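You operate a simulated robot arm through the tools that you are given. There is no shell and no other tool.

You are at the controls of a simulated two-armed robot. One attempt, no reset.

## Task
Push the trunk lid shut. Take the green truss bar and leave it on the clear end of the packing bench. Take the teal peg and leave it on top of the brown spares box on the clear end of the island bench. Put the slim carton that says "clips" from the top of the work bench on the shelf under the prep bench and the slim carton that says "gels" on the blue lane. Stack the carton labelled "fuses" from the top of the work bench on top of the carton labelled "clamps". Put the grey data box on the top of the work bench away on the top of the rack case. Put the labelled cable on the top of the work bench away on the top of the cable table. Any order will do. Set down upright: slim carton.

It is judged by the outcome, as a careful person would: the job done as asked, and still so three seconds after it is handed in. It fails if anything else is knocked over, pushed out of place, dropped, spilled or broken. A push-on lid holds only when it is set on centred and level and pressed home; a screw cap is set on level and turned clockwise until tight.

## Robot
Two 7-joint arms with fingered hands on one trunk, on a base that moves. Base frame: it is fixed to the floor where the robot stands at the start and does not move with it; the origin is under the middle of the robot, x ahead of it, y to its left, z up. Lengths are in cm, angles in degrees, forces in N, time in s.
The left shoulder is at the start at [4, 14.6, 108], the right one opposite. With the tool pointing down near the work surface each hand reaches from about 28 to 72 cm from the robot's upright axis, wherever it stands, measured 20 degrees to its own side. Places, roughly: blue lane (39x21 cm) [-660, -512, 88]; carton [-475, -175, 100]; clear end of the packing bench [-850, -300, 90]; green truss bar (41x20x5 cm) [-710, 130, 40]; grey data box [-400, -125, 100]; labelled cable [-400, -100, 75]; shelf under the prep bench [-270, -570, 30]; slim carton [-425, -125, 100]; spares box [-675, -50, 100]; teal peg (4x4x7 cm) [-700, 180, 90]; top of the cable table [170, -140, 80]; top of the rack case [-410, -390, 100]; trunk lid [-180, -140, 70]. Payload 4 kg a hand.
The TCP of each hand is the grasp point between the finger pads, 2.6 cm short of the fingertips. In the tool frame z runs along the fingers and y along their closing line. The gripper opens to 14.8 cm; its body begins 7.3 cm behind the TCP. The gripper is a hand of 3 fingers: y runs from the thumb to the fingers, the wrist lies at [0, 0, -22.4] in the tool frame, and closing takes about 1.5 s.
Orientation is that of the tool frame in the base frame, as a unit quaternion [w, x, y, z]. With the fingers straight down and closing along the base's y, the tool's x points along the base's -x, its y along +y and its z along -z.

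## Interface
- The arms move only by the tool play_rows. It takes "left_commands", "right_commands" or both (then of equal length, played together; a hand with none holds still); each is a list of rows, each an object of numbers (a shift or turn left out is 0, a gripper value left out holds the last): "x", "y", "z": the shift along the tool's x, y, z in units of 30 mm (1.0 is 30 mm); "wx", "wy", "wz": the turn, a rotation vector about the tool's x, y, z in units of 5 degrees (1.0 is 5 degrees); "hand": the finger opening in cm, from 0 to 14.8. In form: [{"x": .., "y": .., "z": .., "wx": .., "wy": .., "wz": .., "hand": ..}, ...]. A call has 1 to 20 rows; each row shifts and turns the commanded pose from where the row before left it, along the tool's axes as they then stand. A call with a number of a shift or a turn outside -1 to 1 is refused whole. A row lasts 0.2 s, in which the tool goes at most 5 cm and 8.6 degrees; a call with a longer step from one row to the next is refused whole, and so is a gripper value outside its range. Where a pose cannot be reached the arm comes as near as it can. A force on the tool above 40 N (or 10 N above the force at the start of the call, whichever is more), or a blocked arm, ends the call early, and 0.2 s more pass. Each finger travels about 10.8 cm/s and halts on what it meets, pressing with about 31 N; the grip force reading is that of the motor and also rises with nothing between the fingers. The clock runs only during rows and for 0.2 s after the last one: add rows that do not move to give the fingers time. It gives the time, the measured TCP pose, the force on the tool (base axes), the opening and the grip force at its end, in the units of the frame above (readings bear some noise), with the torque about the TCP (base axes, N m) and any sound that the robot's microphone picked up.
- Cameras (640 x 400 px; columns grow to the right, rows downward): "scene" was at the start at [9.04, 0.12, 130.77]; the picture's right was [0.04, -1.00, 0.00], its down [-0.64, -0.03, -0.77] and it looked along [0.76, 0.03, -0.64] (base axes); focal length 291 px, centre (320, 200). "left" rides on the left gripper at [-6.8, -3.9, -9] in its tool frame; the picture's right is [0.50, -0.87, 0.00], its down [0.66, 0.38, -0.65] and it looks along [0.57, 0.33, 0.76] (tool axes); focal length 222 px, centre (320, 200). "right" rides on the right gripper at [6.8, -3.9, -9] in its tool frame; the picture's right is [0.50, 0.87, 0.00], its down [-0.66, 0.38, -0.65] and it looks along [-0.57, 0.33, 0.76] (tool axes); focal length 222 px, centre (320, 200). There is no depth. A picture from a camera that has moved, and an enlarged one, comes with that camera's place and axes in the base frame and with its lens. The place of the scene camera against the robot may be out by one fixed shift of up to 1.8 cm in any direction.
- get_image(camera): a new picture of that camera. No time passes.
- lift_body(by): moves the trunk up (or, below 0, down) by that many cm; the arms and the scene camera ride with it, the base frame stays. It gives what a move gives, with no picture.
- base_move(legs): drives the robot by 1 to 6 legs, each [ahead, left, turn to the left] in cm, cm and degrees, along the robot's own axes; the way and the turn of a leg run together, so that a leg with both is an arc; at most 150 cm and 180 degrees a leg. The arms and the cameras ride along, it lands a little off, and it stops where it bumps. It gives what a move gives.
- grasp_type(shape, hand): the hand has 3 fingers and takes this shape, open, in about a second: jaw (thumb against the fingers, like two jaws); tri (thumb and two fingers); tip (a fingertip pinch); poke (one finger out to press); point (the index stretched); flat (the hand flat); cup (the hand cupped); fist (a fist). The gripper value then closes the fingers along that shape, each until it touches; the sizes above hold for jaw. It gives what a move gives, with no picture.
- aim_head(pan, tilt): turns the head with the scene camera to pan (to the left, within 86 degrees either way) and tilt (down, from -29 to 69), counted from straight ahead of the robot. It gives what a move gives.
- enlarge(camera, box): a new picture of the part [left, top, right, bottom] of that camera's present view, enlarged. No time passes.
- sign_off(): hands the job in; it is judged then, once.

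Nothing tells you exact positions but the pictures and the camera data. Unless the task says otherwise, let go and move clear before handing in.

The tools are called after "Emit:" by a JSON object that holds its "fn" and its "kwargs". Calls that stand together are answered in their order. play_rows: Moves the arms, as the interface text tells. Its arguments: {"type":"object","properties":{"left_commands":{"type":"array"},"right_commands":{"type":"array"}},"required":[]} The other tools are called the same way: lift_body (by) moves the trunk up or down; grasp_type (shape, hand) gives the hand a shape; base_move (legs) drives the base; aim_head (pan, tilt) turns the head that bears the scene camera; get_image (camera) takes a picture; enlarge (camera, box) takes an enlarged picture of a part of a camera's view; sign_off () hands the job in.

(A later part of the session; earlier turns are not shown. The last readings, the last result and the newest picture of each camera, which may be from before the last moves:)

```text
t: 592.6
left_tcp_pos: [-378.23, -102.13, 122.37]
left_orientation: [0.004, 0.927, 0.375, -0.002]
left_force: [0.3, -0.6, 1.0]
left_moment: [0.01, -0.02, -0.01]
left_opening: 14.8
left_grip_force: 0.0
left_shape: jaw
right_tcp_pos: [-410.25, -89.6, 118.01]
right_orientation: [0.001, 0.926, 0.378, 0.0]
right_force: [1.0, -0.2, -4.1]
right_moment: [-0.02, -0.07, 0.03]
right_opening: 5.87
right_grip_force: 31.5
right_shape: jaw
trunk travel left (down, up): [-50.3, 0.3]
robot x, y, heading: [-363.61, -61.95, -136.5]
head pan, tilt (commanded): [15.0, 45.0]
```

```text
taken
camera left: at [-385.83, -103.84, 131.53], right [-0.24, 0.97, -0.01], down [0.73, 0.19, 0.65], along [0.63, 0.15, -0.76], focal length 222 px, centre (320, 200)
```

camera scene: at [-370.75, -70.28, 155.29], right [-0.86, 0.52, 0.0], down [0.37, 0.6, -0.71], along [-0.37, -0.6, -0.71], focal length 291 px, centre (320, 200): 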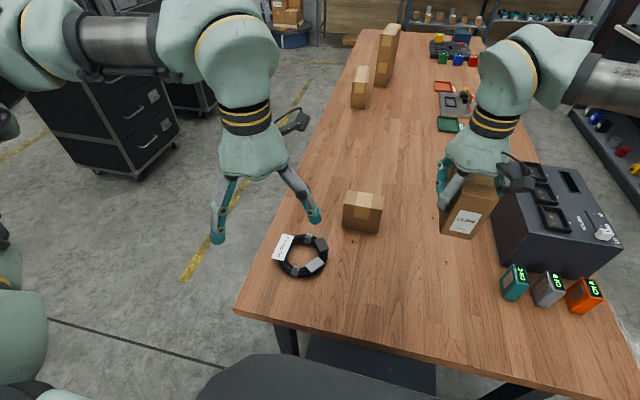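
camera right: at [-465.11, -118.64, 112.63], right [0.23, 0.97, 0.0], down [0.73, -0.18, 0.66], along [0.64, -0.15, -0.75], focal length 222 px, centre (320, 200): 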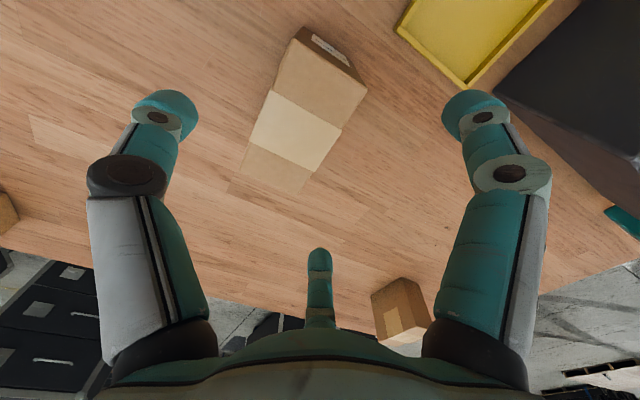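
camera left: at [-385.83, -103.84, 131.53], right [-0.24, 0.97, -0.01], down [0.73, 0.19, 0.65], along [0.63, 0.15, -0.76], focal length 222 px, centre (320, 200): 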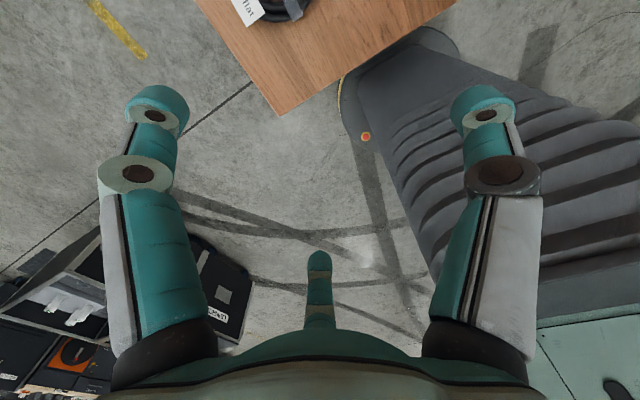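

Emit:
{"fn": "enlarge", "kwargs": {"camera": "scene", "box": [250, 210, 360, 300]}}

Emit:
{"fn": "enlarge", "kwargs": {"camera": "left", "box": [180, 0, 360, 110]}}

```text
4.44 times, centred on (305, 255) of scene
camera zoom: at [-370.75, -70.28, 155.29], right [-0.86, 0.52, 0.0], down [0.37, 0.6, -0.71], along [-0.37, -0.6, -0.71], focal length 1295 px, centre (387, -44)
```

zoom: 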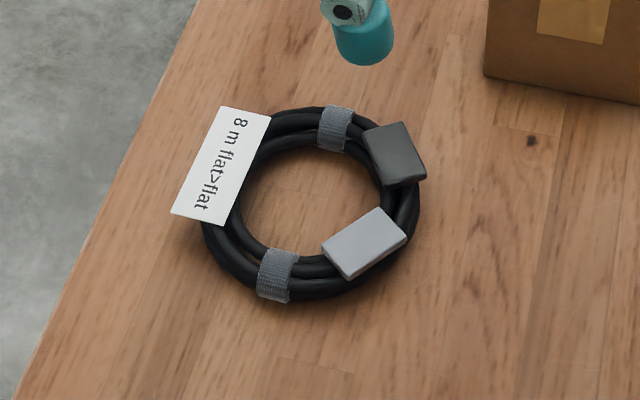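

```text
3.56 times, centred on (270, 55) of left
camera zoom: at [-385.83, -103.84, 131.53], right [-0.24, 0.97, -0.01], down [0.73, 0.19, 0.65], along [0.63, 0.15, -0.76], focal length 790 px, centre (498, 716)
```

zoom: 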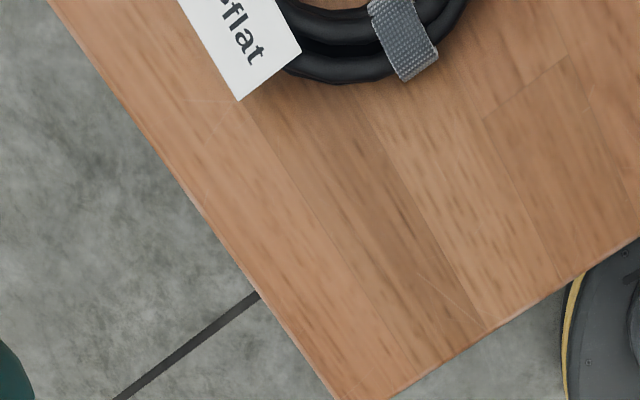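

Emit:
{"fn": "play_rows", "kwargs": {"left_commands": [{"x": -0.9, "y": -0.08}, {"x": -0.9, "y": -0.08}, {"x": -0.9, "y": -0.08}, {"x": -0.9, "y": -0.08}, {"x": -0.9, "y": -0.08}, {"z": 1}, {"z": 1}, {"z": 1}, {"z": 1}, {"z": 1}, {"z": 1}, {}, {}]}}

Emit:
{"fn": "get_image", "kwargs": {"camera": "left"}}

Emit:
{"fn": "enlarge", "kwargs": {"camera": "scene", "box": [220, 160, 380, 300]}}

```text
t: 595.4
left_tcp_pos: [-388.52, -110.78, 104.53]
left_orientation: [0.004, 0.927, 0.376, -0.001]
left_force: [-0.8, 0.2, 0.6]
left_moment: [0.05, -0.01, 0.0]
left_opening: 14.81
left_grip_force: 0.1
left_shape: jaw
right_tcp_pos: [-410.2, -89.64, 117.99]
right_orientation: [0.001, 0.926, 0.378, -0.001]
right_force: [0.3, 0.4, -3.1]
right_moment: [0.0, -0.05, 0.04]
right_opening: 5.9
right_grip_force: 30.5
right_shape: jaw
trunk travel left (down, up): [-50.3, 0.3]
robot x, y, heading: [-363.72, -61.54, -136.2]
head pan, tilt (commanded): [15.0, 45.0]
```

```text
taken
camera left: at [-396.23, -112.6, 113.57], right [-0.25, 0.97, -0.01], down [0.73, 0.19, 0.65], along [0.63, 0.15, -0.76], focal length 222 px, centre (320, 200)
```

left: 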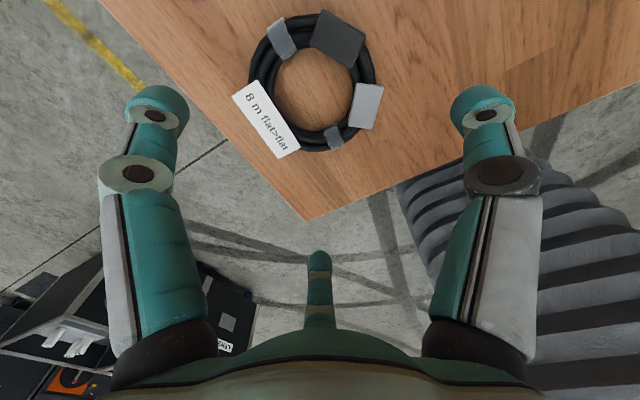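

```text
2.86 times, centred on (300, 230) of scene
camera zoom: at [-370.74, -70.28, 155.29], right [-0.86, 0.52, 0.0], down [0.37, 0.61, -0.71], along [-0.37, -0.6, -0.71], focal length 832 px, centre (377, 114)
```

zoom: 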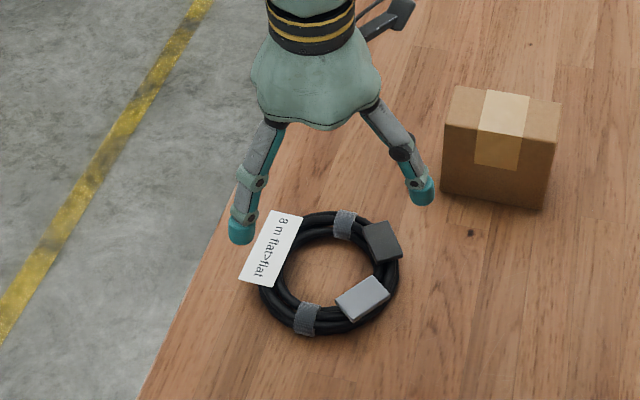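

Emit:
{"fn": "enlarge", "kwargs": {"camera": "left", "box": [220, 0, 400, 170]}}

```text
2.35 times, centred on (310, 85) of left
camera zoom: at [-396.23, -112.6, 113.57], right [-0.25, 0.97, -0.01], down [0.73, 0.19, 0.65], along [0.63, 0.15, -0.76], focal length 523 px, centre (344, 471)
```

zoom: 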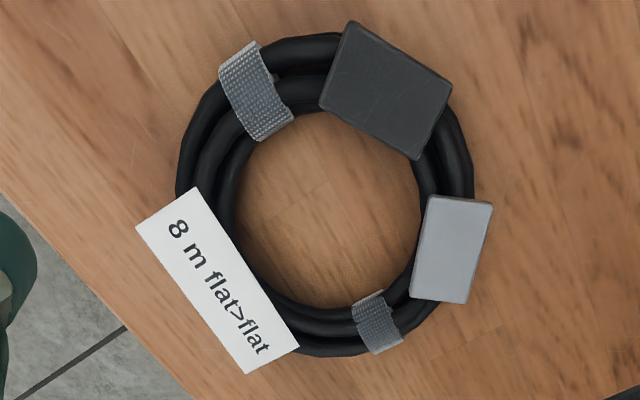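

Emit:
{"fn": "play_rows", "kwargs": {"left_commands": [{"x": -0.38, "y": 0.08}, {"z": 0.8}, {"z": 0.8}, {"z": 0.8}, {"z": 0.8}, {}, {}]}}

Emit:
{"fn": "get_image", "kwargs": {"camera": "left"}}

Emit:
{"fn": "enlarge", "kwargs": {"camera": "scene", "box": [220, 160, 380, 300]}}

```text
t: 597.0
left_tcp_pos: [-389.36, -111.75, 95.01]
left_orientation: [0.003, 0.927, 0.376, -0.001]
left_force: [0.1, 0.1, -0.6]
left_moment: [0.03, 0.0, 0.02]
left_opening: 14.79
left_grip_force: 0.1
left_shape: jaw
right_tcp_pos: [-410.32, -89.54, 118.06]
right_orientation: [0.001, 0.926, 0.377, 0.0]
right_force: [0.6, -0.3, -2.9]
right_moment: [-0.01, -0.06, 0.02]
right_opening: 5.85
right_grip_force: 30.8
right_shape: jaw
trunk travel left (down, up): [-50.3, 0.3]
robot x, y, heading: [-363.51, -61.69, -136.3]
head pan, tilt (commanded): [15.0, 45.0]
```

```text
taken
camera left: at [-397.05, -113.52, 104.04], right [-0.25, 0.97, -0.01], down [0.73, 0.19, 0.65], along [0.63, 0.15, -0.76], focal length 222 px, centre (320, 200)
```

left: 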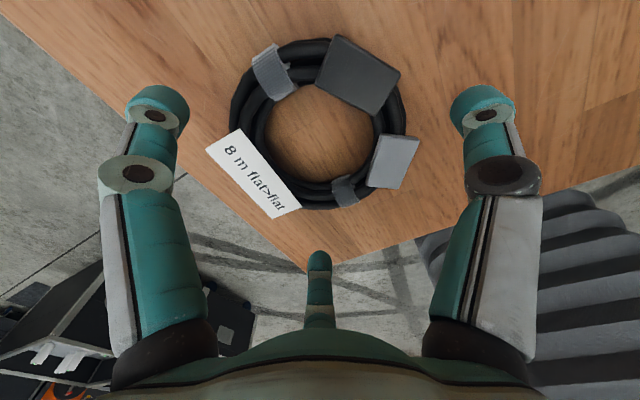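

```text
2.86 times, centred on (300, 230) of scene
camera zoom: at [-370.76, -70.28, 155.29], right [-0.86, 0.52, 0.0], down [0.37, 0.61, -0.71], along [-0.37, -0.6, -0.71], focal length 832 px, centre (377, 114)
```

zoom: 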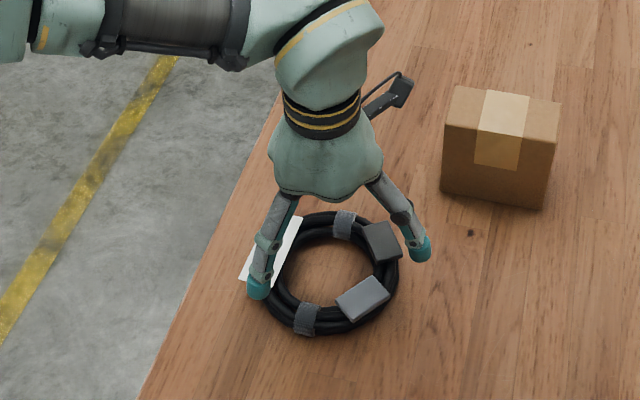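

The hand is centred on the coil and the label lies between two fingers. I descend and close around the rim.

Emit:
{"fn": "play_rows", "kwargs": {"left_commands": [{"z": 0.4}, {"z": 0.4}, {"z": 0.4}, {"z": 0.35}, {}, {}]}}

Emit:
{"fn": "play_rows", "kwargs": {"left_commands": [{"hand": 13.5}, {"hand": 12.5}, {"hand": 11.5}, {"hand": 10.5}, {"hand": 9.5}, {"hand": 8.5}, {"hand": 8}, {"hand": 8}, {"hand": 8}]}}

Emit:
{"fn": "get_image", "kwargs": {"camera": "left"}}

Emit:
{"fn": "enlarge", "kwargs": {"camera": "scene", "box": [220, 160, 380, 300]}}

```text
t: 598.4
left_tcp_pos: [-389.44, -111.78, 90.26]
left_orientation: [0.003, 0.927, 0.376, -0.002]
left_force: [-0.6, 0.5, -0.8]
left_moment: [0.02, -0.01, 0.03]
left_opening: 14.8
left_grip_force: 0.0
left_shape: jaw
right_tcp_pos: [-410.29, -89.59, 118.08]
right_orientation: [0.002, 0.926, 0.378, 0.0]
right_force: [0.0, -0.6, -3.0]
right_moment: [-0.01, -0.06, -0.01]
right_opening: 5.85
right_grip_force: 30.2
right_shape: jaw
trunk travel left (down, up): [-50.3, 0.3]
robot x, y, heading: [-363.95, -61.72, -136.4]
head pan, tilt (commanded): [15.0, 45.0]
```

```text
t: 600.4
left_tcp_pos: [-389.46, -111.73, 90.24]
left_orientation: [0.004, 0.927, 0.376, -0.001]
left_force: [0.6, 0.2, 0.4]
left_moment: [-0.01, 0.01, 0.01]
left_opening: 12.87
left_grip_force: 30.3
left_shape: jaw
right_tcp_pos: [-410.31, -89.68, 118.01]
right_orientation: [0.002, 0.926, 0.378, 0.0]
right_force: [-0.3, -0.4, -2.7]
right_moment: [-0.01, -0.09, 0.03]
right_opening: 5.89
right_grip_force: 31.2
right_shape: jaw
trunk travel left (down, up): [-50.3, 0.3]
robot x, y, heading: [-363.33, -61.61, -136.2]
head pan, tilt (commanded): [15.0, 45.0]
```

```text
taken
camera left: at [-397.02, -113.55, 99.34], right [-0.25, 0.97, -0.01], down [0.73, 0.19, 0.65], along [0.63, 0.15, -0.76], focal length 222 px, centre (320, 200)
```

left: 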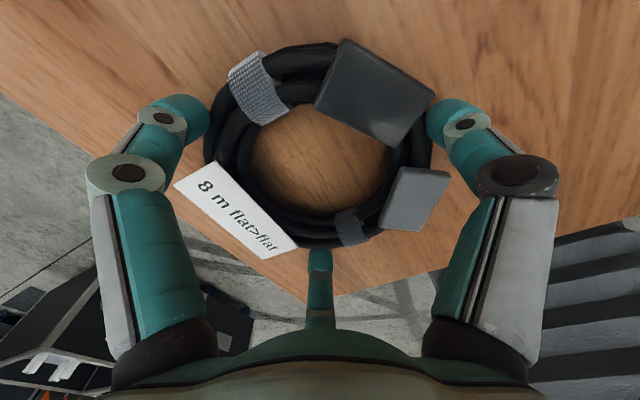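

```text
2.86 times, centred on (300, 230) of scene
camera zoom: at [-370.77, -70.33, 155.28], right [-0.86, 0.52, 0.0], down [0.37, 0.61, -0.71], along [-0.37, -0.6, -0.71], focal length 832 px, centre (377, 114)
```

zoom: 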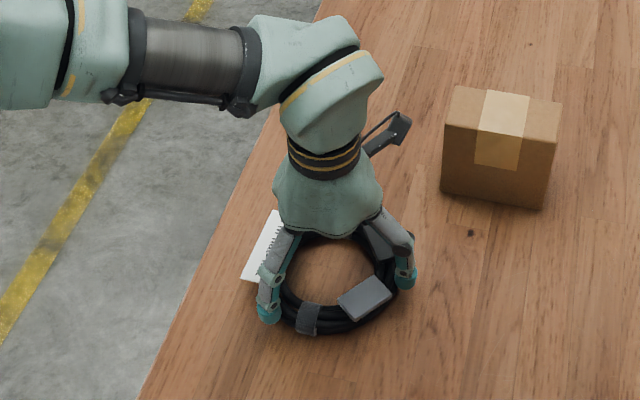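

The coil is held by its rim at three points. I lift it gently and check.

Emit:
{"fn": "play_rows", "kwargs": {"left_commands": [{"z": -0.2, "hand": 6}, {"z": -0.3, "hand": 6}, {"z": -0.5, "hand": 6}, {"hand": 6}, {"hand": 6}]}}

Emit:
{"fn": "get_image", "kwargs": {"camera": "left"}}

Emit:
{"fn": "enlarge", "kwargs": {"camera": "scene", "box": [220, 160, 380, 300]}}

```text
t: 601.6
left_tcp_pos: [-389.29, -112.04, 93.08]
left_orientation: [0.003, 0.926, 0.377, -0.002]
left_force: [0.7, 1.0, -3.1]
left_moment: [-0.03, 0.01, 0.0]
left_opening: 12.88
left_grip_force: 31.3
left_shape: jaw
right_tcp_pos: [-410.29, -89.54, 117.96]
right_orientation: [0.001, 0.926, 0.378, 0.0]
right_force: [0.3, 0.6, -2.7]
right_moment: [0.01, -0.07, 0.01]
right_opening: 5.86
right_grip_force: 30.8
right_shape: jaw
trunk travel left (down, up): [-50.3, 0.3]
robot x, y, heading: [-363.49, -61.76, -136.4]
head pan, tilt (commanded): [15.0, 45.0]
```

```text
taken
camera left: at [-396.98, -113.66, 102.3], right [-0.24, 0.97, -0.01], down [0.73, 0.19, 0.65], along [0.63, 0.15, -0.76], focal length 222 px, centre (320, 200)
```

left: 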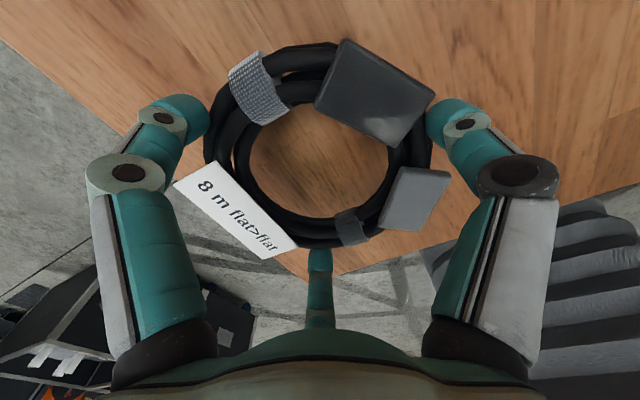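

```text
2.86 times, centred on (300, 230) of scene
camera zoom: at [-370.79, -70.34, 155.28], right [-0.86, 0.52, 0.0], down [0.37, 0.61, -0.71], along [-0.37, -0.6, -0.71], focal length 832 px, centre (377, 114)
```

zoom: 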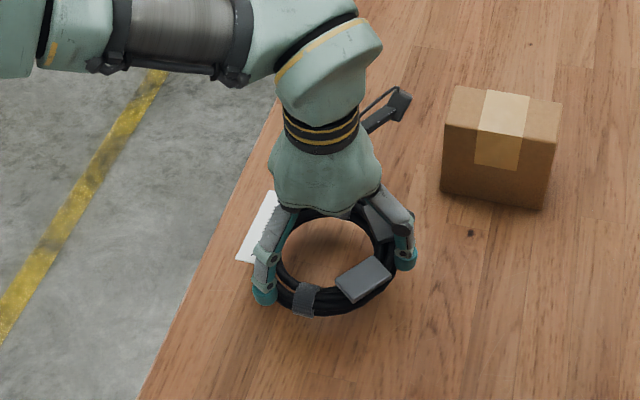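

Cable held level (0.3 kg). I raise it, back off, and drive through the gap by the trunk toward the prep bench.

Emit:
{"fn": "play_rows", "kwargs": {"left_commands": [{"z": -1}, {"z": -1}, {"z": -1}, {"z": -1}, {"z": -1}, {"z": -1}, {"z": -1}, {"z": -1}, {"x": 0.8}, {"x": 0.8}, {}]}}

Emit:
{"fn": "base_move", "kwargs": {"legs": [[-40, 0, 0], [0, 0, 90], [105, 0, 0], [0, 0, -90]]}}

Emit:
{"fn": "aim_head", "kwargs": {"pan": 30, "tilt": 20}}

Emit:
{"fn": "get_image", "kwargs": {"camera": "scene"}}

```text
t: 604.0
left_tcp_pos: [-385.88, -108.18, 117.04]
left_orientation: [0.003, 0.927, 0.376, -0.002]
left_force: [0.7, 0.0, -2.9]
left_moment: [-0.01, 0.02, 0.01]
left_opening: 12.91
left_grip_force: 31.0
left_shape: jaw
right_tcp_pos: [-410.29, -89.62, 118.01]
right_orientation: [0.001, 0.926, 0.378, -0.001]
right_force: [0.0, -0.4, -3.7]
right_moment: [-0.03, -0.06, 0.0]
right_opening: 5.83
right_grip_force: 31.3
right_shape: jaw
trunk travel left (down, up): [-50.3, 0.3]
robot x, y, heading: [-363.81, -61.82, -136.1]
head pan, tilt (commanded): [15.0, 45.0]
```

```text
t: 619.2
left_tcp_pos: [-287.45, -158.17, 117.13]
left_orientation: [0.003, 0.934, 0.358, -0.001]
left_force: [0.3, -0.2, -3.1]
left_moment: [0.01, 0.0, 0.01]
left_opening: 12.87
left_grip_force: 30.6
left_shape: jaw
right_tcp_pos: [-311.09, -138.78, 118.08]
right_orientation: [0.001, 0.933, 0.36, 0.0]
right_force: [0.0, 0.4, -1.6]
right_moment: [0.01, -0.04, 0.0]
right_opening: 5.83
right_grip_force: 31.4
right_shape: jaw
trunk travel left (down, up): [-50.3, 0.3]
robot x, y, heading: [-263.49, -112.71, -138.2]
head pan, tilt (commanded): [15.0, 45.0]
```

```text
t: 620.1
left_tcp_pos: [-287.46, -158.11, 117.17]
left_orientation: [0.004, 0.933, 0.359, -0.002]
left_force: [-0.9, 0.6, -3.2]
left_moment: [0.0, -0.02, 0.0]
left_opening: 12.88
left_grip_force: 30.8
left_shape: jaw
right_tcp_pos: [-311.1, -138.7, 117.99]
right_orientation: [0.002, 0.933, 0.36, -0.001]
right_force: [0.0, 0.1, -2.7]
right_moment: [-0.03, -0.06, -0.02]
right_opening: 5.79
right_grip_force: 30.9
right_shape: jaw
trunk travel left (down, up): [-50.3, 0.3]
robot x, y, heading: [-263.69, -112.71, -138.4]
head pan, tilt (commanded): [30.0, 20.0]
```

```text
taken
camera scene: at [-269.48, -123.01, 159.14], right [-0.95, 0.31, 0.0], down [0.11, 0.33, -0.94], along [-0.3, -0.89, -0.34], focal length 291 px, centre (320, 200)
```

scene: 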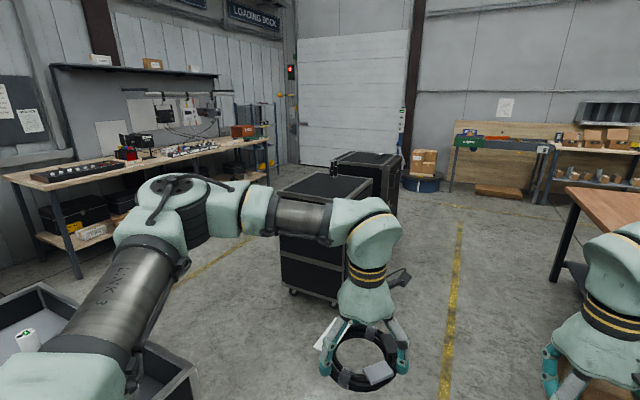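

Emit:
{"fn": "base_move", "kwargs": {"legs": [[0, 0, 3], [118, 0, 0], [0, 0, 90]]}}

Emit:
{"fn": "aim_head", "kwargs": {"pan": 0, "tilt": 20}}

Emit:
{"fn": "get_image", "kwargs": {"camera": "scene"}}

```text
t: 630.3
left_tcp_pos: [-299.93, -215.34, 117.13]
left_orientation: [0.003, 0.376, 0.927, 0.001]
left_force: [1.1, 0.3, -2.5]
left_moment: [0.01, 0.0, 0.0]
left_opening: 12.88
left_grip_force: 30.2
left_shape: jaw
right_tcp_pos: [-317.67, -240.25, 118.05]
right_orientation: [0.001, 0.376, 0.927, 0.0]
right_force: [0.6, -0.6, -2.2]
right_moment: [0.07, 0.0, -0.01]
right_opening: 5.78
right_grip_force: 30.2
right_shape: jaw
trunk travel left (down, up): [-50.3, 0.3]
robot x, y, heading: [-346.79, -194.44, -44.5]
head pan, tilt (commanded): [30.0, 20.0]
```

```text
t: 631.3
left_tcp_pos: [-299.85, -215.22, 117.18]
left_orientation: [0.003, 0.376, 0.927, 0.001]
left_force: [-0.4, 0.4, -3.4]
left_moment: [0.01, 0.02, 0.02]
left_opening: 12.89
left_grip_force: 30.9
left_shape: jaw
right_tcp_pos: [-317.61, -240.35, 118.11]
right_orientation: [0.002, 0.374, 0.927, 0.0]
right_force: [0.4, 0.1, -3.5]
right_moment: [0.06, 0.01, 0.02]
right_opening: 5.84
right_grip_force: 30.9
right_shape: jaw
trunk travel left (down, up): [-50.3, 0.3]
robot x, y, heading: [-346.94, -194.68, -44.6]
head pan, tilt (commanded): [0.0, 20.0]
```

```text
taken
camera scene: at [-340.28, -202.57, 159.15], right [-0.7, -0.71, 0.0], down [-0.24, 0.24, -0.94], along [0.67, -0.66, -0.34], focal length 291 px, centre (320, 200)
```

scene: 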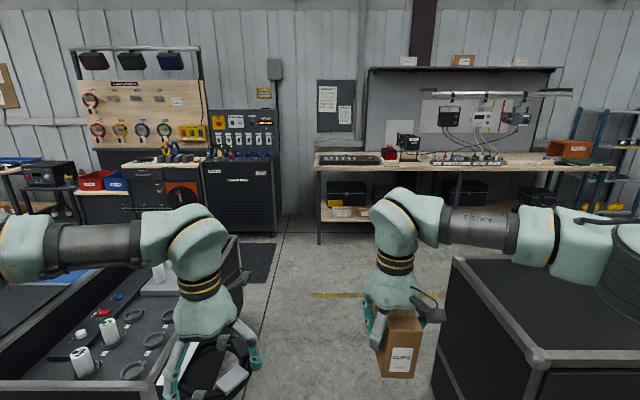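

Emit:
{"fn": "base_move", "kwargs": {"legs": [[110, 0, 0], [95, 0, 0]]}}

Emit:
{"fn": "aim_head", "kwargs": {"pan": -40, "tilt": 25}}

Emit:
{"fn": "get_image", "kwargs": {"camera": "scene"}}

```text
t: 641.4
left_tcp_pos: [-154.81, -357.25, 117.18]
left_orientation: [0.004, 0.371, 0.929, 0.002]
left_force: [0.1, -0.3, -2.5]
left_moment: [-0.01, 0.01, 0.04]
left_opening: 12.86
left_grip_force: 31.1
left_shape: jaw
right_tcp_pos: [-172.47, -382.42, 117.95]
right_orientation: [0.001, 0.369, 0.929, 0.0]
right_force: [-0.9, 0.5, -3.2]
right_moment: [0.07, -0.02, 0.01]
right_opening: 5.82
right_grip_force: 30.4
right_shape: jaw
trunk travel left (down, up): [-50.3, 0.3]
robot x, y, heading: [-202.45, -336.7, -43.9]
head pan, tilt (commanded): [0.0, 20.0]
```

```text
t: 642.4
left_tcp_pos: [-154.83, -357.2, 117.16]
left_orientation: [0.003, 0.371, 0.929, 0.001]
left_force: [0.6, -0.8, -2.4]
left_moment: [-0.02, 0.02, 0.01]
left_opening: 12.86
left_grip_force: 31.0
left_shape: jaw
right_tcp_pos: [-172.34, -382.37, 118.03]
right_orientation: [0.001, 0.37, 0.929, 0.0]
right_force: [0.0, 0.1, -2.6]
right_moment: [0.03, -0.02, -0.03]
right_opening: 5.78
right_grip_force: 30.9
right_shape: jaw
trunk travel left (down, up): [-50.3, 0.3]
robot x, y, heading: [-202.0, -336.96, -43.8]
head pan, tilt (commanded): [-40.0, 25.0]
```

```text
taken
camera scene: at [-201.05, -347.63, 158.34], right [-0.99, -0.11, 0.0], down [-0.05, 0.42, -0.91], along [0.1, -0.9, -0.42], focal length 291 px, centre (320, 200)
```

scene: 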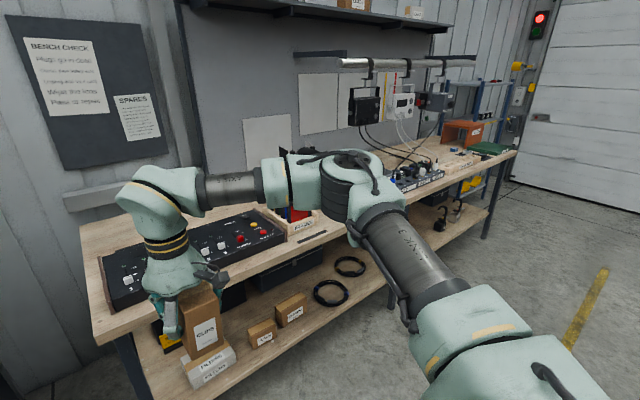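

Emit:
{"fn": "base_move", "kwargs": {"legs": [[0, -110, -1]]}}

Emit:
{"fn": "aim_head", "kwargs": {"pan": 0, "tilt": 30}}

Emit:
{"fn": "get_image", "kwargs": {"camera": "scene"}}

Emit:
{"fn": "aim_head", "kwargs": {"pan": -35, "tilt": 25}}

Emit:
{"fn": "get_image", "kwargs": {"camera": "scene"}}

```text
t: 648.1
left_tcp_pos: [-232.82, -437.03, 117.1]
left_orientation: [0.004, 0.382, 0.924, 0.002]
left_force: [1.2, -0.4, -2.7]
left_moment: [-0.01, 0.01, 0.01]
left_opening: 12.86
left_grip_force: 31.6
left_shape: jaw
right_tcp_pos: [-250.86, -461.75, 117.95]
right_orientation: [0.001, 0.379, 0.925, 0.0]
right_force: [-0.4, 0.2, -2.8]
right_moment: [0.03, -0.01, 0.03]
right_opening: 5.81
right_grip_force: 31.2
right_shape: jaw
trunk travel left (down, up): [-50.3, 0.3]
robot x, y, heading: [-279.7, -415.43, -45.1]
head pan, tilt (commanded): [-40.0, 25.0]
```

```text
t: 649.2
left_tcp_pos: [-232.79, -437.07, 117.04]
left_orientation: [0.003, 0.382, 0.924, 0.002]
left_force: [0.6, -0.4, -2.0]
left_moment: [-0.01, 0.03, 0.04]
left_opening: 12.89
left_grip_force: 30.5
left_shape: jaw
right_tcp_pos: [-250.92, -461.74, 118.01]
right_orientation: [0.001, 0.38, 0.925, 0.0]
right_force: [0.2, 0.2, -4.6]
right_moment: [0.04, -0.03, 0.01]
right_opening: 5.79
right_grip_force: 30.9
right_shape: jaw
trunk travel left (down, up): [-50.3, 0.3]
robot x, y, heading: [-279.83, -415.18, -45.1]
head pan, tilt (commanded): [0.0, 30.0]
```

```text
taken
camera scene: at [-273.22, -423.63, 157.54], right [-0.71, -0.7, 0.0], down [-0.35, 0.36, -0.87], along [0.61, -0.62, -0.5], focal length 291 px, centre (320, 200)
```

scene: 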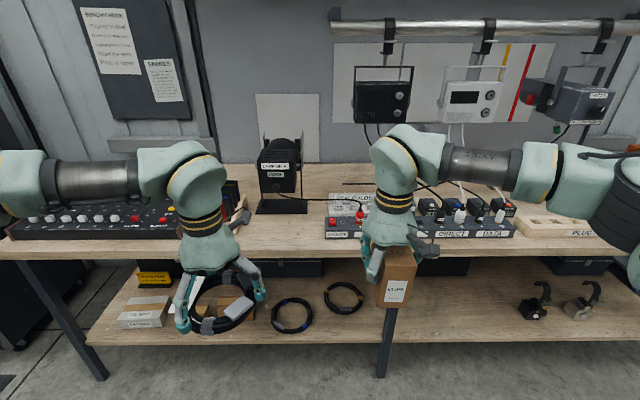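

```text
t: 650.2
left_tcp_pos: [-232.76, -437.0, 117.05]
left_orientation: [0.004, 0.382, 0.924, 0.001]
left_force: [0.0, 0.1, -4.2]
left_moment: [0.01, 0.01, 0.01]
left_opening: 12.89
left_grip_force: 31.1
left_shape: jaw
right_tcp_pos: [-251.0, -461.68, 118.0]
right_orientation: [0.002, 0.38, 0.925, 0.0]
right_force: [0.2, -0.2, -2.4]
right_moment: [0.03, -0.01, -0.01]
right_opening: 5.79
right_grip_force: 31.1
right_shape: jaw
trunk travel left (down, up): [-50.3, 0.3]
robot x, y, heading: [-279.65, -415.42, -45.1]
head pan, tilt (commanded): [-35.0, 25.0]
```

```text
taken
camera scene: at [-278.02, -426.29, 158.34], right [-0.99, -0.17, 0.0], down [-0.07, 0.42, -0.91], along [0.15, -0.89, -0.42], focal length 291 px, centre (320, 200)
```

scene: 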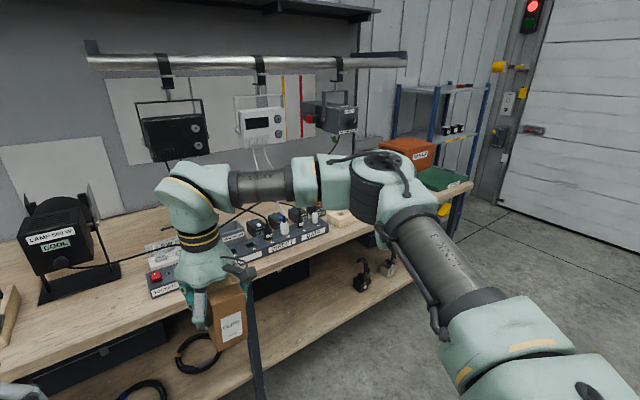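

The lower shelf has clear space right of the middle leg, in front, around [-255,-542]. I move over there, lower the body and ready the right hand.

Emit:
{"fn": "base_move", "kwargs": {"legs": [[0, -57, 0]]}}

Emit:
{"fn": "play_rows", "kwargs": {"left_commands": [{"x": 0.8, "z": -0.4}, {"x": 0.8, "z": -0.4}, {"x": 0.8, "z": -0.4}, {"x": 0.8, "z": -0.4}, {"x": 0.8}, {}]}}

Emit:
{"fn": "lift_body", "kwargs": {"by": -30}}

Emit:
{"fn": "aim_head", "kwargs": {"pan": -5, "tilt": 25}}

Emit:
{"fn": "get_image", "kwargs": {"camera": "scene"}}

```text
t: 653.4
left_tcp_pos: [-272.58, -476.65, 117.08]
left_orientation: [0.003, 0.377, 0.926, 0.0]
left_force: [-0.3, -0.5, -3.2]
left_moment: [0.01, 0.03, 0.0]
left_opening: 12.87
left_grip_force: 31.2
left_shape: jaw
right_tcp_pos: [-290.48, -501.48, 117.96]
right_orientation: [0.002, 0.376, 0.927, 0.0]
right_force: [0.5, 0.8, -2.5]
right_moment: [0.01, 0.01, 0.03]
right_opening: 5.77
right_grip_force: 31.5
right_shape: jaw
trunk travel left (down, up): [-50.3, 0.3]
robot x, y, heading: [-319.45, -455.34, -44.9]
head pan, tilt (commanded): [-35.0, 25.0]
```

```text
t: 654.8
left_tcp_pos: [-281.19, -468.07, 121.74]
left_orientation: [0.002, 0.378, 0.926, 0.001]
left_force: [-1.1, -0.3, -2.4]
left_moment: [0.0, 0.03, 0.01]
left_opening: 12.88
left_grip_force: 30.8
left_shape: jaw
right_tcp_pos: [-290.58, -501.52, 117.97]
right_orientation: [0.001, 0.375, 0.927, 0.001]
right_force: [1.0, -0.2, -2.7]
right_moment: [0.01, -0.01, 0.01]
right_opening: 5.8
right_grip_force: 31.5
right_shape: jaw
trunk travel left (down, up): [-50.3, 0.3]
robot x, y, heading: [-319.73, -455.41, -44.7]
head pan, tilt (commanded): [-35.0, 25.0]
```

```text
t: 657.8
left_tcp_pos: [-281.25, -468.19, 91.89]
left_orientation: [0.003, 0.378, 0.926, 0.002]
left_force: [0.1, -0.4, -3.3]
left_moment: [0.03, 0.01, 0.0]
left_opening: 12.86
left_grip_force: 31.4
left_shape: jaw
right_tcp_pos: [-290.67, -501.43, 88.09]
right_orientation: [0.001, 0.376, 0.926, 0.001]
right_force: [-0.2, 0.4, -2.6]
right_moment: [0.06, -0.01, 0.03]
right_opening: 5.77
right_grip_force: 31.0
right_shape: jaw
trunk travel left (down, up): [-20.3, 30.3]
robot x, y, heading: [-319.77, -455.32, -44.9]
head pan, tilt (commanded): [-35.0, 25.0]
```

```text
t: 658.8
left_tcp_pos: [-281.04, -468.08, 91.91]
left_orientation: [0.004, 0.377, 0.926, 0.002]
left_force: [-0.5, 0.3, -2.6]
left_moment: [0.01, 0.01, -0.02]
left_opening: 12.9
left_grip_force: 30.6
left_shape: jaw
right_tcp_pos: [-290.66, -501.48, 88.19]
right_orientation: [0.002, 0.377, 0.926, 0.0]
right_force: [0.1, 0.1, -3.6]
right_moment: [0.03, 0.01, -0.01]
right_opening: 5.82
right_grip_force: 31.7
right_shape: jaw
trunk travel left (down, up): [-20.3, 30.3]
robot x, y, heading: [-319.77, -455.54, -44.9]
head pan, tilt (commanded): [-5.0, 25.0]
```

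```text
taken
camera scene: at [-313.66, -464.19, 128.45], right [-0.76, -0.64, 0.0], down [-0.27, 0.32, -0.91], along [0.58, -0.69, -0.42], focal length 291 px, centre (320, 200)
```

scene: 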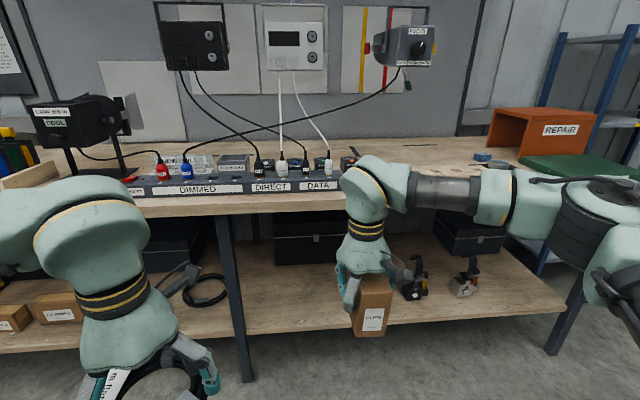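

Emit:
{"fn": "lift_body", "kwargs": {"by": -20}}

Emit:
{"fn": "play_rows", "kwargs": {"right_commands": [{"z": 0.8}, {"z": 0.8}, {"z": 0.8}, {"z": 0.8}, {"z": 0.8}, {"z": 0.8}, {"z": 0.8}, {"z": 0.8}, {"z": 0.8}, {}]}}

Emit:
{"fn": "get_image", "kwargs": {"camera": "scene"}}

```text
t: 660.9
left_tcp_pos: [-281.21, -468.2, 71.88]
left_orientation: [0.003, 0.377, 0.926, 0.002]
left_force: [-0.5, 0.4, -2.7]
left_moment: [0.03, 0.04, 0.0]
left_opening: 12.86
left_grip_force: 30.6
left_shape: jaw
right_tcp_pos: [-290.56, -501.49, 68.2]
right_orientation: [0.001, 0.376, 0.927, 0.001]
right_force: [0.1, 0.4, -3.1]
right_moment: [0.08, 0.01, -0.02]
right_opening: 5.79
right_grip_force: 31.1
right_shape: jaw
trunk travel left (down, up): [-0.3, 50.3]
robot x, y, heading: [-319.88, -455.46, -44.5]
head pan, tilt (commanded): [-5.0, 25.0]
```

```text
t: 663.1
left_tcp_pos: [-281.26, -468.21, 71.98]
left_orientation: [0.003, 0.377, 0.926, 0.001]
left_force: [-0.4, 0.2, -2.7]
left_moment: [-0.01, 0.01, 0.02]
left_opening: 12.89
left_grip_force: 31.4
left_shape: jaw
right_tcp_pos: [-290.52, -501.28, 46.43]
right_orientation: [0.001, 0.377, 0.926, 0.0]
right_force: [-0.4, -0.4, -2.4]
right_moment: [0.06, -0.01, 0.0]
right_opening: 5.79
right_grip_force: 31.1
right_shape: jaw
trunk travel left (down, up): [-0.3, 50.3]
robot x, y, heading: [-319.74, -455.47, -44.7]
head pan, tilt (commanded): [-5.0, 25.0]
```

```text
taken
camera scene: at [-313.67, -464.17, 108.47], right [-0.76, -0.65, 0.0], down [-0.27, 0.32, -0.91], along [0.58, -0.69, -0.42], focal length 291 px, centre (320, 200)
```

scene: 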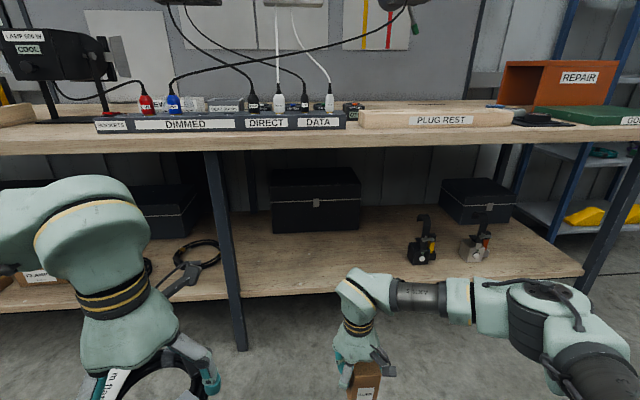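

Emit:
{"fn": "base_move", "kwargs": {"legs": [[38, 0, 0]]}}

Emit:
{"fn": "get_image", "kwargs": {"camera": "scene"}}

Emit:
{"fn": "get_image", "kwargs": {"camera": "right"}}

```text
t: 665.6
left_tcp_pos: [-253.85, -494.83, 71.9]
left_orientation: [0.002, 0.375, 0.927, 0.001]
left_force: [0.5, 0.1, -2.9]
left_moment: [-0.01, 0.01, 0.02]
left_opening: 12.9
left_grip_force: 30.6
left_shape: jaw
right_tcp_pos: [-262.97, -527.9, 46.42]
right_orientation: [0.001, 0.373, 0.928, 0.0]
right_force: [0.5, 0.4, -3.0]
right_moment: [0.05, 0.0, 0.0]
right_opening: 5.79
right_grip_force: 30.8
right_shape: jaw
trunk travel left (down, up): [-0.3, 50.3]
robot x, y, heading: [-292.36, -482.04, -44.3]
head pan, tilt (commanded): [-5.0, 25.0]
```

```text
taken
camera scene: at [-286.33, -491.02, 108.46], right [-0.76, -0.65, 0.0], down [-0.28, 0.32, -0.91], along [0.59, -0.69, -0.42], focal length 291 px, centre (320, 200)
```

scene: 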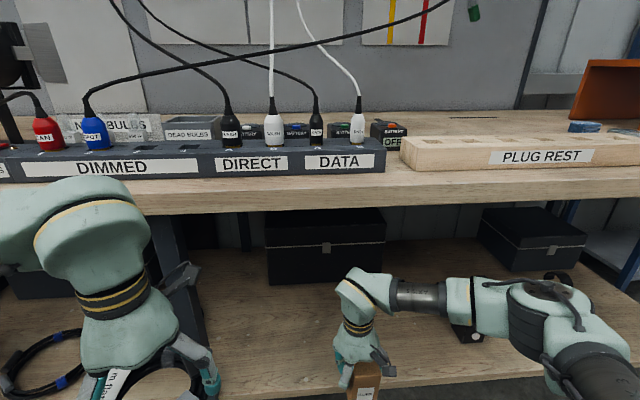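

```text
taken
camera right: at [-270.69, -526.1, 55.46], right [0.24, 0.97, 0.0], down [0.73, -0.18, 0.65], along [0.64, -0.16, -0.76], focal length 222 px, centre (320, 200)
```

right: 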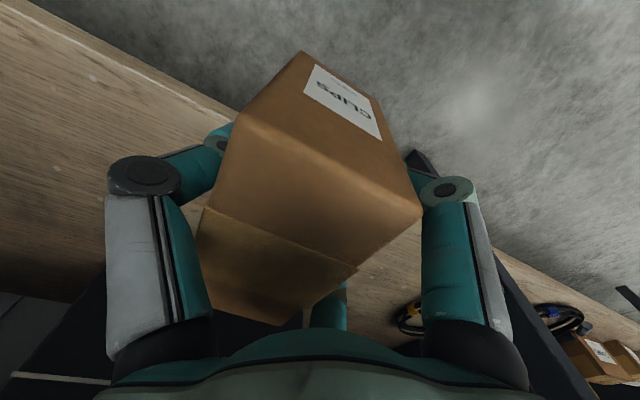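

Emit:
{"fn": "base_move", "kwargs": {"legs": [[12, 0, 0]]}}

Emit:
{"fn": "play_rows", "kwargs": {"right_commands": [{"x": -0.6}, {"x": -0.6}, {}, {}]}}

Emit:
{"fn": "get_image", "kwargs": {"camera": "scene"}}

Emit:
{"fn": "get_image", "kwargs": {"camera": "right"}}

Emit:
{"fn": "get_image", "kwargs": {"camera": "left"}}

```text
t: 666.8
left_tcp_pos: [-245.35, -503.24, 71.88]
left_orientation: [0.002, 0.373, 0.928, 0.001]
left_force: [-0.6, 0.7, -1.9]
left_moment: [0.0, -0.03, 0.02]
left_opening: 12.88
left_grip_force: 30.4
left_shape: jaw
right_tcp_pos: [-254.47, -536.27, 46.38]
right_orientation: [0.001, 0.373, 0.928, 0.0]
right_force: [-0.4, 0.3, -3.6]
right_moment: [0.04, 0.0, -0.02]
right_opening: 5.78
right_grip_force: 31.1
right_shape: jaw
trunk travel left (down, up): [-0.3, 50.3]
robot x, y, heading: [-283.81, -490.81, -44.6]
head pan, tilt (commanded): [-5.0, 25.0]
```

```text
t: 667.8
left_tcp_pos: [-245.4, -503.11, 71.9]
left_orientation: [0.002, 0.374, 0.927, 0.002]
left_force: [-0.2, 0.3, -3.8]
left_moment: [-0.01, 0.03, 0.0]
left_opening: 12.89
left_grip_force: 30.9
left_shape: jaw
right_tcp_pos: [-252.06, -538.78, 46.4]
right_orientation: [0.001, 0.373, 0.928, 0.001]
right_force: [0.0, 0.3, -2.3]
right_moment: [0.04, 0.0, -0.04]
right_opening: 5.8
right_grip_force: 31.0
right_shape: jaw
trunk travel left (down, up): [-0.3, 50.3]
robot x, y, heading: [-283.81, -490.56, -44.4]
head pan, tilt (commanded): [-5.0, 25.0]
```

```text
taken
camera scene: at [-277.84, -499.32, 108.47], right [-0.76, -0.65, 0.0], down [-0.28, 0.32, -0.91], along [0.59, -0.69, -0.42], focal length 291 px, centre (320, 200)
```

scene: 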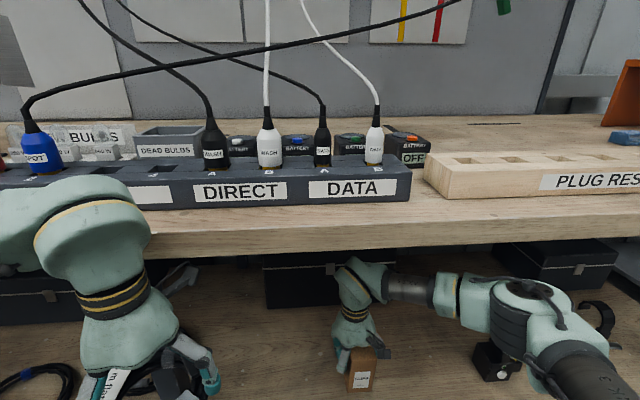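

```text
taken
camera right: at [-259.71, -536.9, 55.47], right [0.24, 0.97, 0.0], down [0.73, -0.18, 0.65], along [0.64, -0.16, -0.76], focal length 222 px, centre (320, 200)
```

right: 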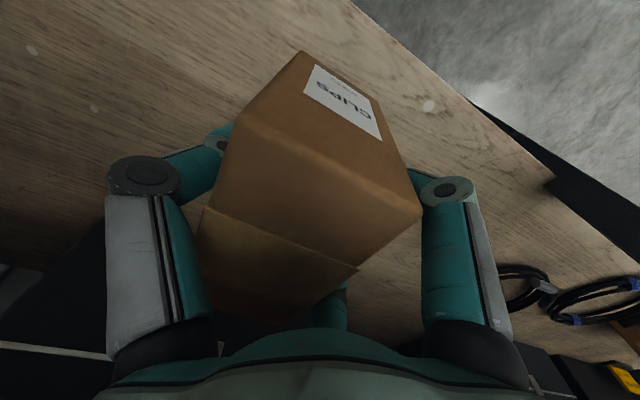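

```text
taken
camera left: at [-243.32, -510.48, 81.07], right [-0.96, -0.28, -0.01], down [-0.21, 0.73, 0.65], along [-0.17, 0.63, -0.76], focal length 222 px, centre (320, 200)
```

left: 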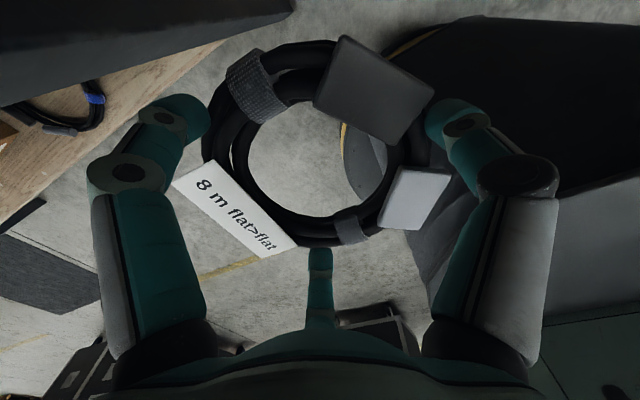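

The carton is over the shelf, 4 cm inside its edge. I lower it.

Emit:
{"fn": "play_rows", "kwargs": {"right_commands": [{"z": 0.6}, {"z": 0.6}, {"z": 0.6}, {"z": 0.6}, {"z": 0.6}, {}, {}]}}

Emit:
{"fn": "get_image", "kwargs": {"camera": "right"}}

Emit:
{"fn": "enlarge", "kwargs": {"camera": "scene", "box": [260, 250, 480, 400]}}

```text
t: 669.4
left_tcp_pos: [-245.41, -503.13, 71.96]
left_orientation: [0.003, 0.375, 0.927, 0.002]
left_force: [-0.1, -0.5, -3.5]
left_moment: [-0.02, 0.06, 0.0]
left_opening: 12.88
left_grip_force: 31.9
left_shape: jaw
right_tcp_pos: [-252.0, -538.72, 37.31]
right_orientation: [0.001, 0.374, 0.928, 0.001]
right_force: [0.2, 0.3, -3.6]
right_moment: [0.02, -0.01, -0.03]
right_opening: 5.8
right_grip_force: 31.0
right_shape: jaw
trunk travel left (down, up): [-0.3, 50.3]
robot x, y, heading: [-284.01, -490.83, -44.4]
head pan, tilt (commanded): [-5.0, 25.0]
```

```text
taken
camera right: at [-259.62, -536.87, 46.45], right [0.24, 0.97, 0.0], down [0.73, -0.18, 0.65], along [0.64, -0.16, -0.76], focal length 222 px, centre (320, 200)
```

right: 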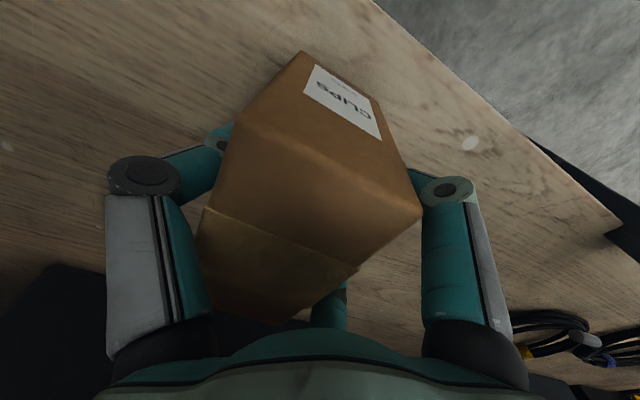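

```text
2.67 times, centred on (370, 325) of scene
camera zoom: at [-277.84, -499.32, 108.47], right [-0.76, -0.65, 0.0], down [-0.28, 0.32, -0.91], along [0.59, -0.69, -0.42], focal length 777 px, centre (187, -133)
```

zoom: 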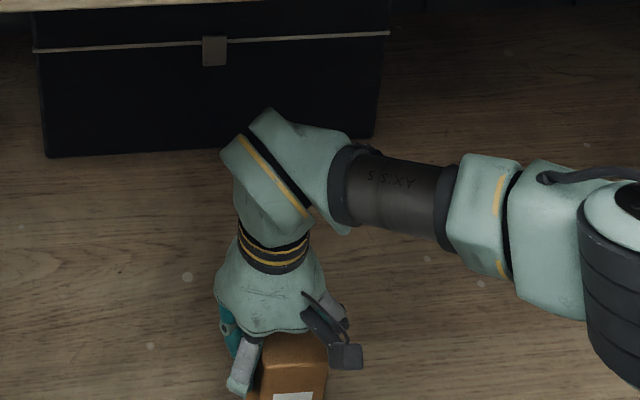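

Emit:
{"fn": "play_rows", "kwargs": {"right_commands": [{"z": 0.2}, {"z": 0.2}, {"z": 0.15}, {}]}}

Emit:
{"fn": "play_rows", "kwargs": {"right_commands": [{"z": 0.08}, {"z": 0.08}, {"z": 0.08}, {}]}}

```text
t: 670.4
left_tcp_pos: [-245.45, -502.9, 72.15]
left_orientation: [0.004, 0.374, 0.927, 0.001]
left_force: [0.1, 0.1, -2.8]
left_moment: [-0.05, -0.01, 0.03]
left_opening: 12.89
left_grip_force: 30.9
left_shape: jaw
right_tcp_pos: [-251.73, -538.65, 36.17]
right_orientation: [0.003, 0.373, 0.928, 0.0]
right_force: [-1.5, 1.9, 26.9]
right_moment: [-0.87, 0.85, -0.08]
right_opening: 5.74
right_grip_force: 30.9
right_shape: jaw
trunk travel left (down, up): [-0.3, 50.3]
robot x, y, heading: [-284.1, -490.65, -44.3]
head pan, tilt (commanded): [-5.0, 25.0]
```

```text
t: 670.9
left_tcp_pos: [-245.4, -502.94, 71.9]
left_orientation: [0.003, 0.375, 0.927, 0.002]
left_force: [0.4, 0.1, -3.1]
left_moment: [-0.02, 0.0, 0.03]
left_opening: 12.89
left_grip_force: 30.9
left_shape: jaw
right_tcp_pos: [-251.59, -538.79, 36.1]
right_orientation: [0.005, 0.375, 0.927, 0.002]
right_force: [-7.5, 5.9, 24.9]
right_moment: [-0.78, 0.94, -0.25]
right_opening: 5.78
right_grip_force: 31.5
right_shape: jaw
trunk travel left (down, up): [-0.3, 50.3]
robot x, y, heading: [-283.92, -490.69, -44.5]
head pan, tilt (commanded): [-5.0, 25.0]
stopped in row 2 (right hand): the force on the tool passed its limit at 42 N (the readings are from after the stop); the commanded pose is now the measured one
```

Emit:
{"fn": "play_rows", "kwargs": {"right_commands": [{"z": -0.08}, {}, {}]}}

Emit:
{"fn": "get_image", "kwargs": {"camera": "right"}}

```text
t: 671.7
left_tcp_pos: [-245.47, -502.91, 71.99]
left_orientation: [0.004, 0.375, 0.927, 0.002]
left_force: [-0.6, -0.2, -2.4]
left_moment: [-0.01, 0.03, -0.02]
left_opening: 12.88
left_grip_force: 31.3
left_shape: jaw
right_tcp_pos: [-251.72, -538.71, 36.11]
right_orientation: [0.004, 0.373, 0.928, 0.0]
right_force: [-2.1, 2.3, 17.2]
right_moment: [-0.56, 0.66, -0.15]
right_opening: 5.76
right_grip_force: 30.8
right_shape: jaw
trunk travel left (down, up): [-0.3, 50.3]
robot x, y, heading: [-283.9, -490.83, -44.2]
head pan, tilt (commanded): [-5.0, 25.0]
```

```text
taken
camera right: at [-259.43, -536.89, 45.19], right [0.24, 0.97, 0.0], down [0.73, -0.18, 0.66], along [0.64, -0.16, -0.75], focal length 222 px, centre (320, 200)
```

right: 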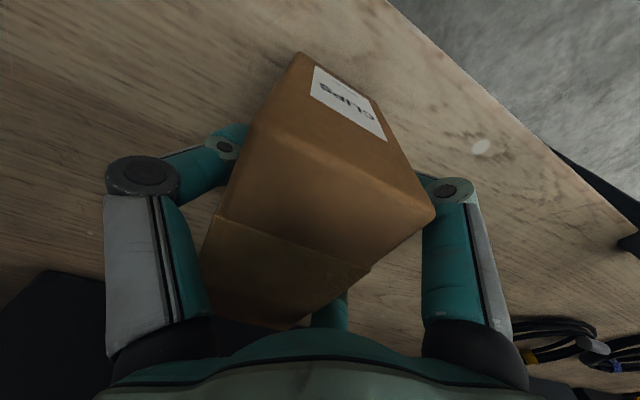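

Emit:
{"fn": "play_rows", "kwargs": {"right_commands": [{"z": -0.08}, {}, {}]}}

Emit:
{"fn": "play_rows", "kwargs": {"right_commands": [{"z": -0.04, "hand": 6.5}, {"hand": 7.5}, {"hand": 9}, {"hand": 11}, {"hand": 13}, {"hand": 14}, {"hand": 14}, {}]}}

Emit:
{"fn": "get_image", "kwargs": {"camera": "right"}}

Emit:
{"fn": "enlarge", "kwargs": {"camera": "scene", "box": [260, 250, 480, 400]}}

```text
t: 672.5
left_tcp_pos: [-245.37, -503.02, 71.96]
left_orientation: [0.004, 0.375, 0.927, 0.002]
left_force: [0.2, 1.4, -2.9]
left_moment: [-0.02, 0.0, 0.01]
left_opening: 12.87
left_grip_force: 31.1
left_shape: jaw
right_tcp_pos: [-251.86, -538.73, 36.24]
right_orientation: [0.003, 0.374, 0.927, -0.001]
right_force: [-0.8, -1.0, 7.6]
right_moment: [-0.4, 0.34, -0.06]
right_opening: 5.78
right_grip_force: 31.0
right_shape: jaw
trunk travel left (down, up): [-0.3, 50.3]
robot x, y, heading: [-284.16, -490.96, -44.3]
head pan, tilt (commanded): [-5.0, 25.0]
```

```text
t: 674.3
left_tcp_pos: [-245.35, -503.08, 71.9]
left_orientation: [0.004, 0.375, 0.927, 0.002]
left_force: [-0.5, -0.3, -1.9]
left_moment: [-0.03, 0.01, 0.01]
left_opening: 12.89
left_grip_force: 31.2
left_shape: jaw
right_tcp_pos: [-251.72, -538.78, 36.39]
right_orientation: [0.003, 0.373, 0.928, 0.001]
right_force: [-0.2, -0.5, 0.1]
right_moment: [0.0, 0.01, 0.01]
right_opening: 14.0
right_grip_force: 0.0
right_shape: jaw
trunk travel left (down, up): [-0.3, 50.3]
robot x, y, heading: [-283.62, -490.67, -44.5]
head pan, tilt (commanded): [-5.0, 25.0]
```

```text
taken
camera right: at [-259.41, -536.94, 45.38], right [0.24, 0.97, 0.0], down [0.73, -0.18, 0.66], along [0.64, -0.16, -0.75], focal length 222 px, centre (320, 200)
```

right: 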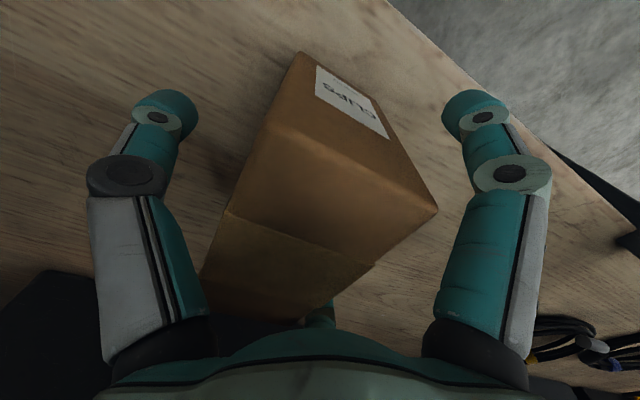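

```text
2.67 times, centred on (370, 325) of scene
camera zoom: at [-277.86, -499.29, 108.47], right [-0.76, -0.65, 0.0], down [-0.28, 0.32, -0.91], along [0.59, -0.69, -0.42], focal length 777 px, centre (187, -133)
```

zoom: 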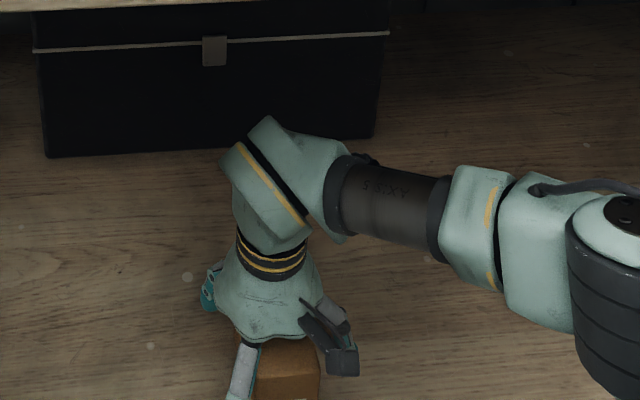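

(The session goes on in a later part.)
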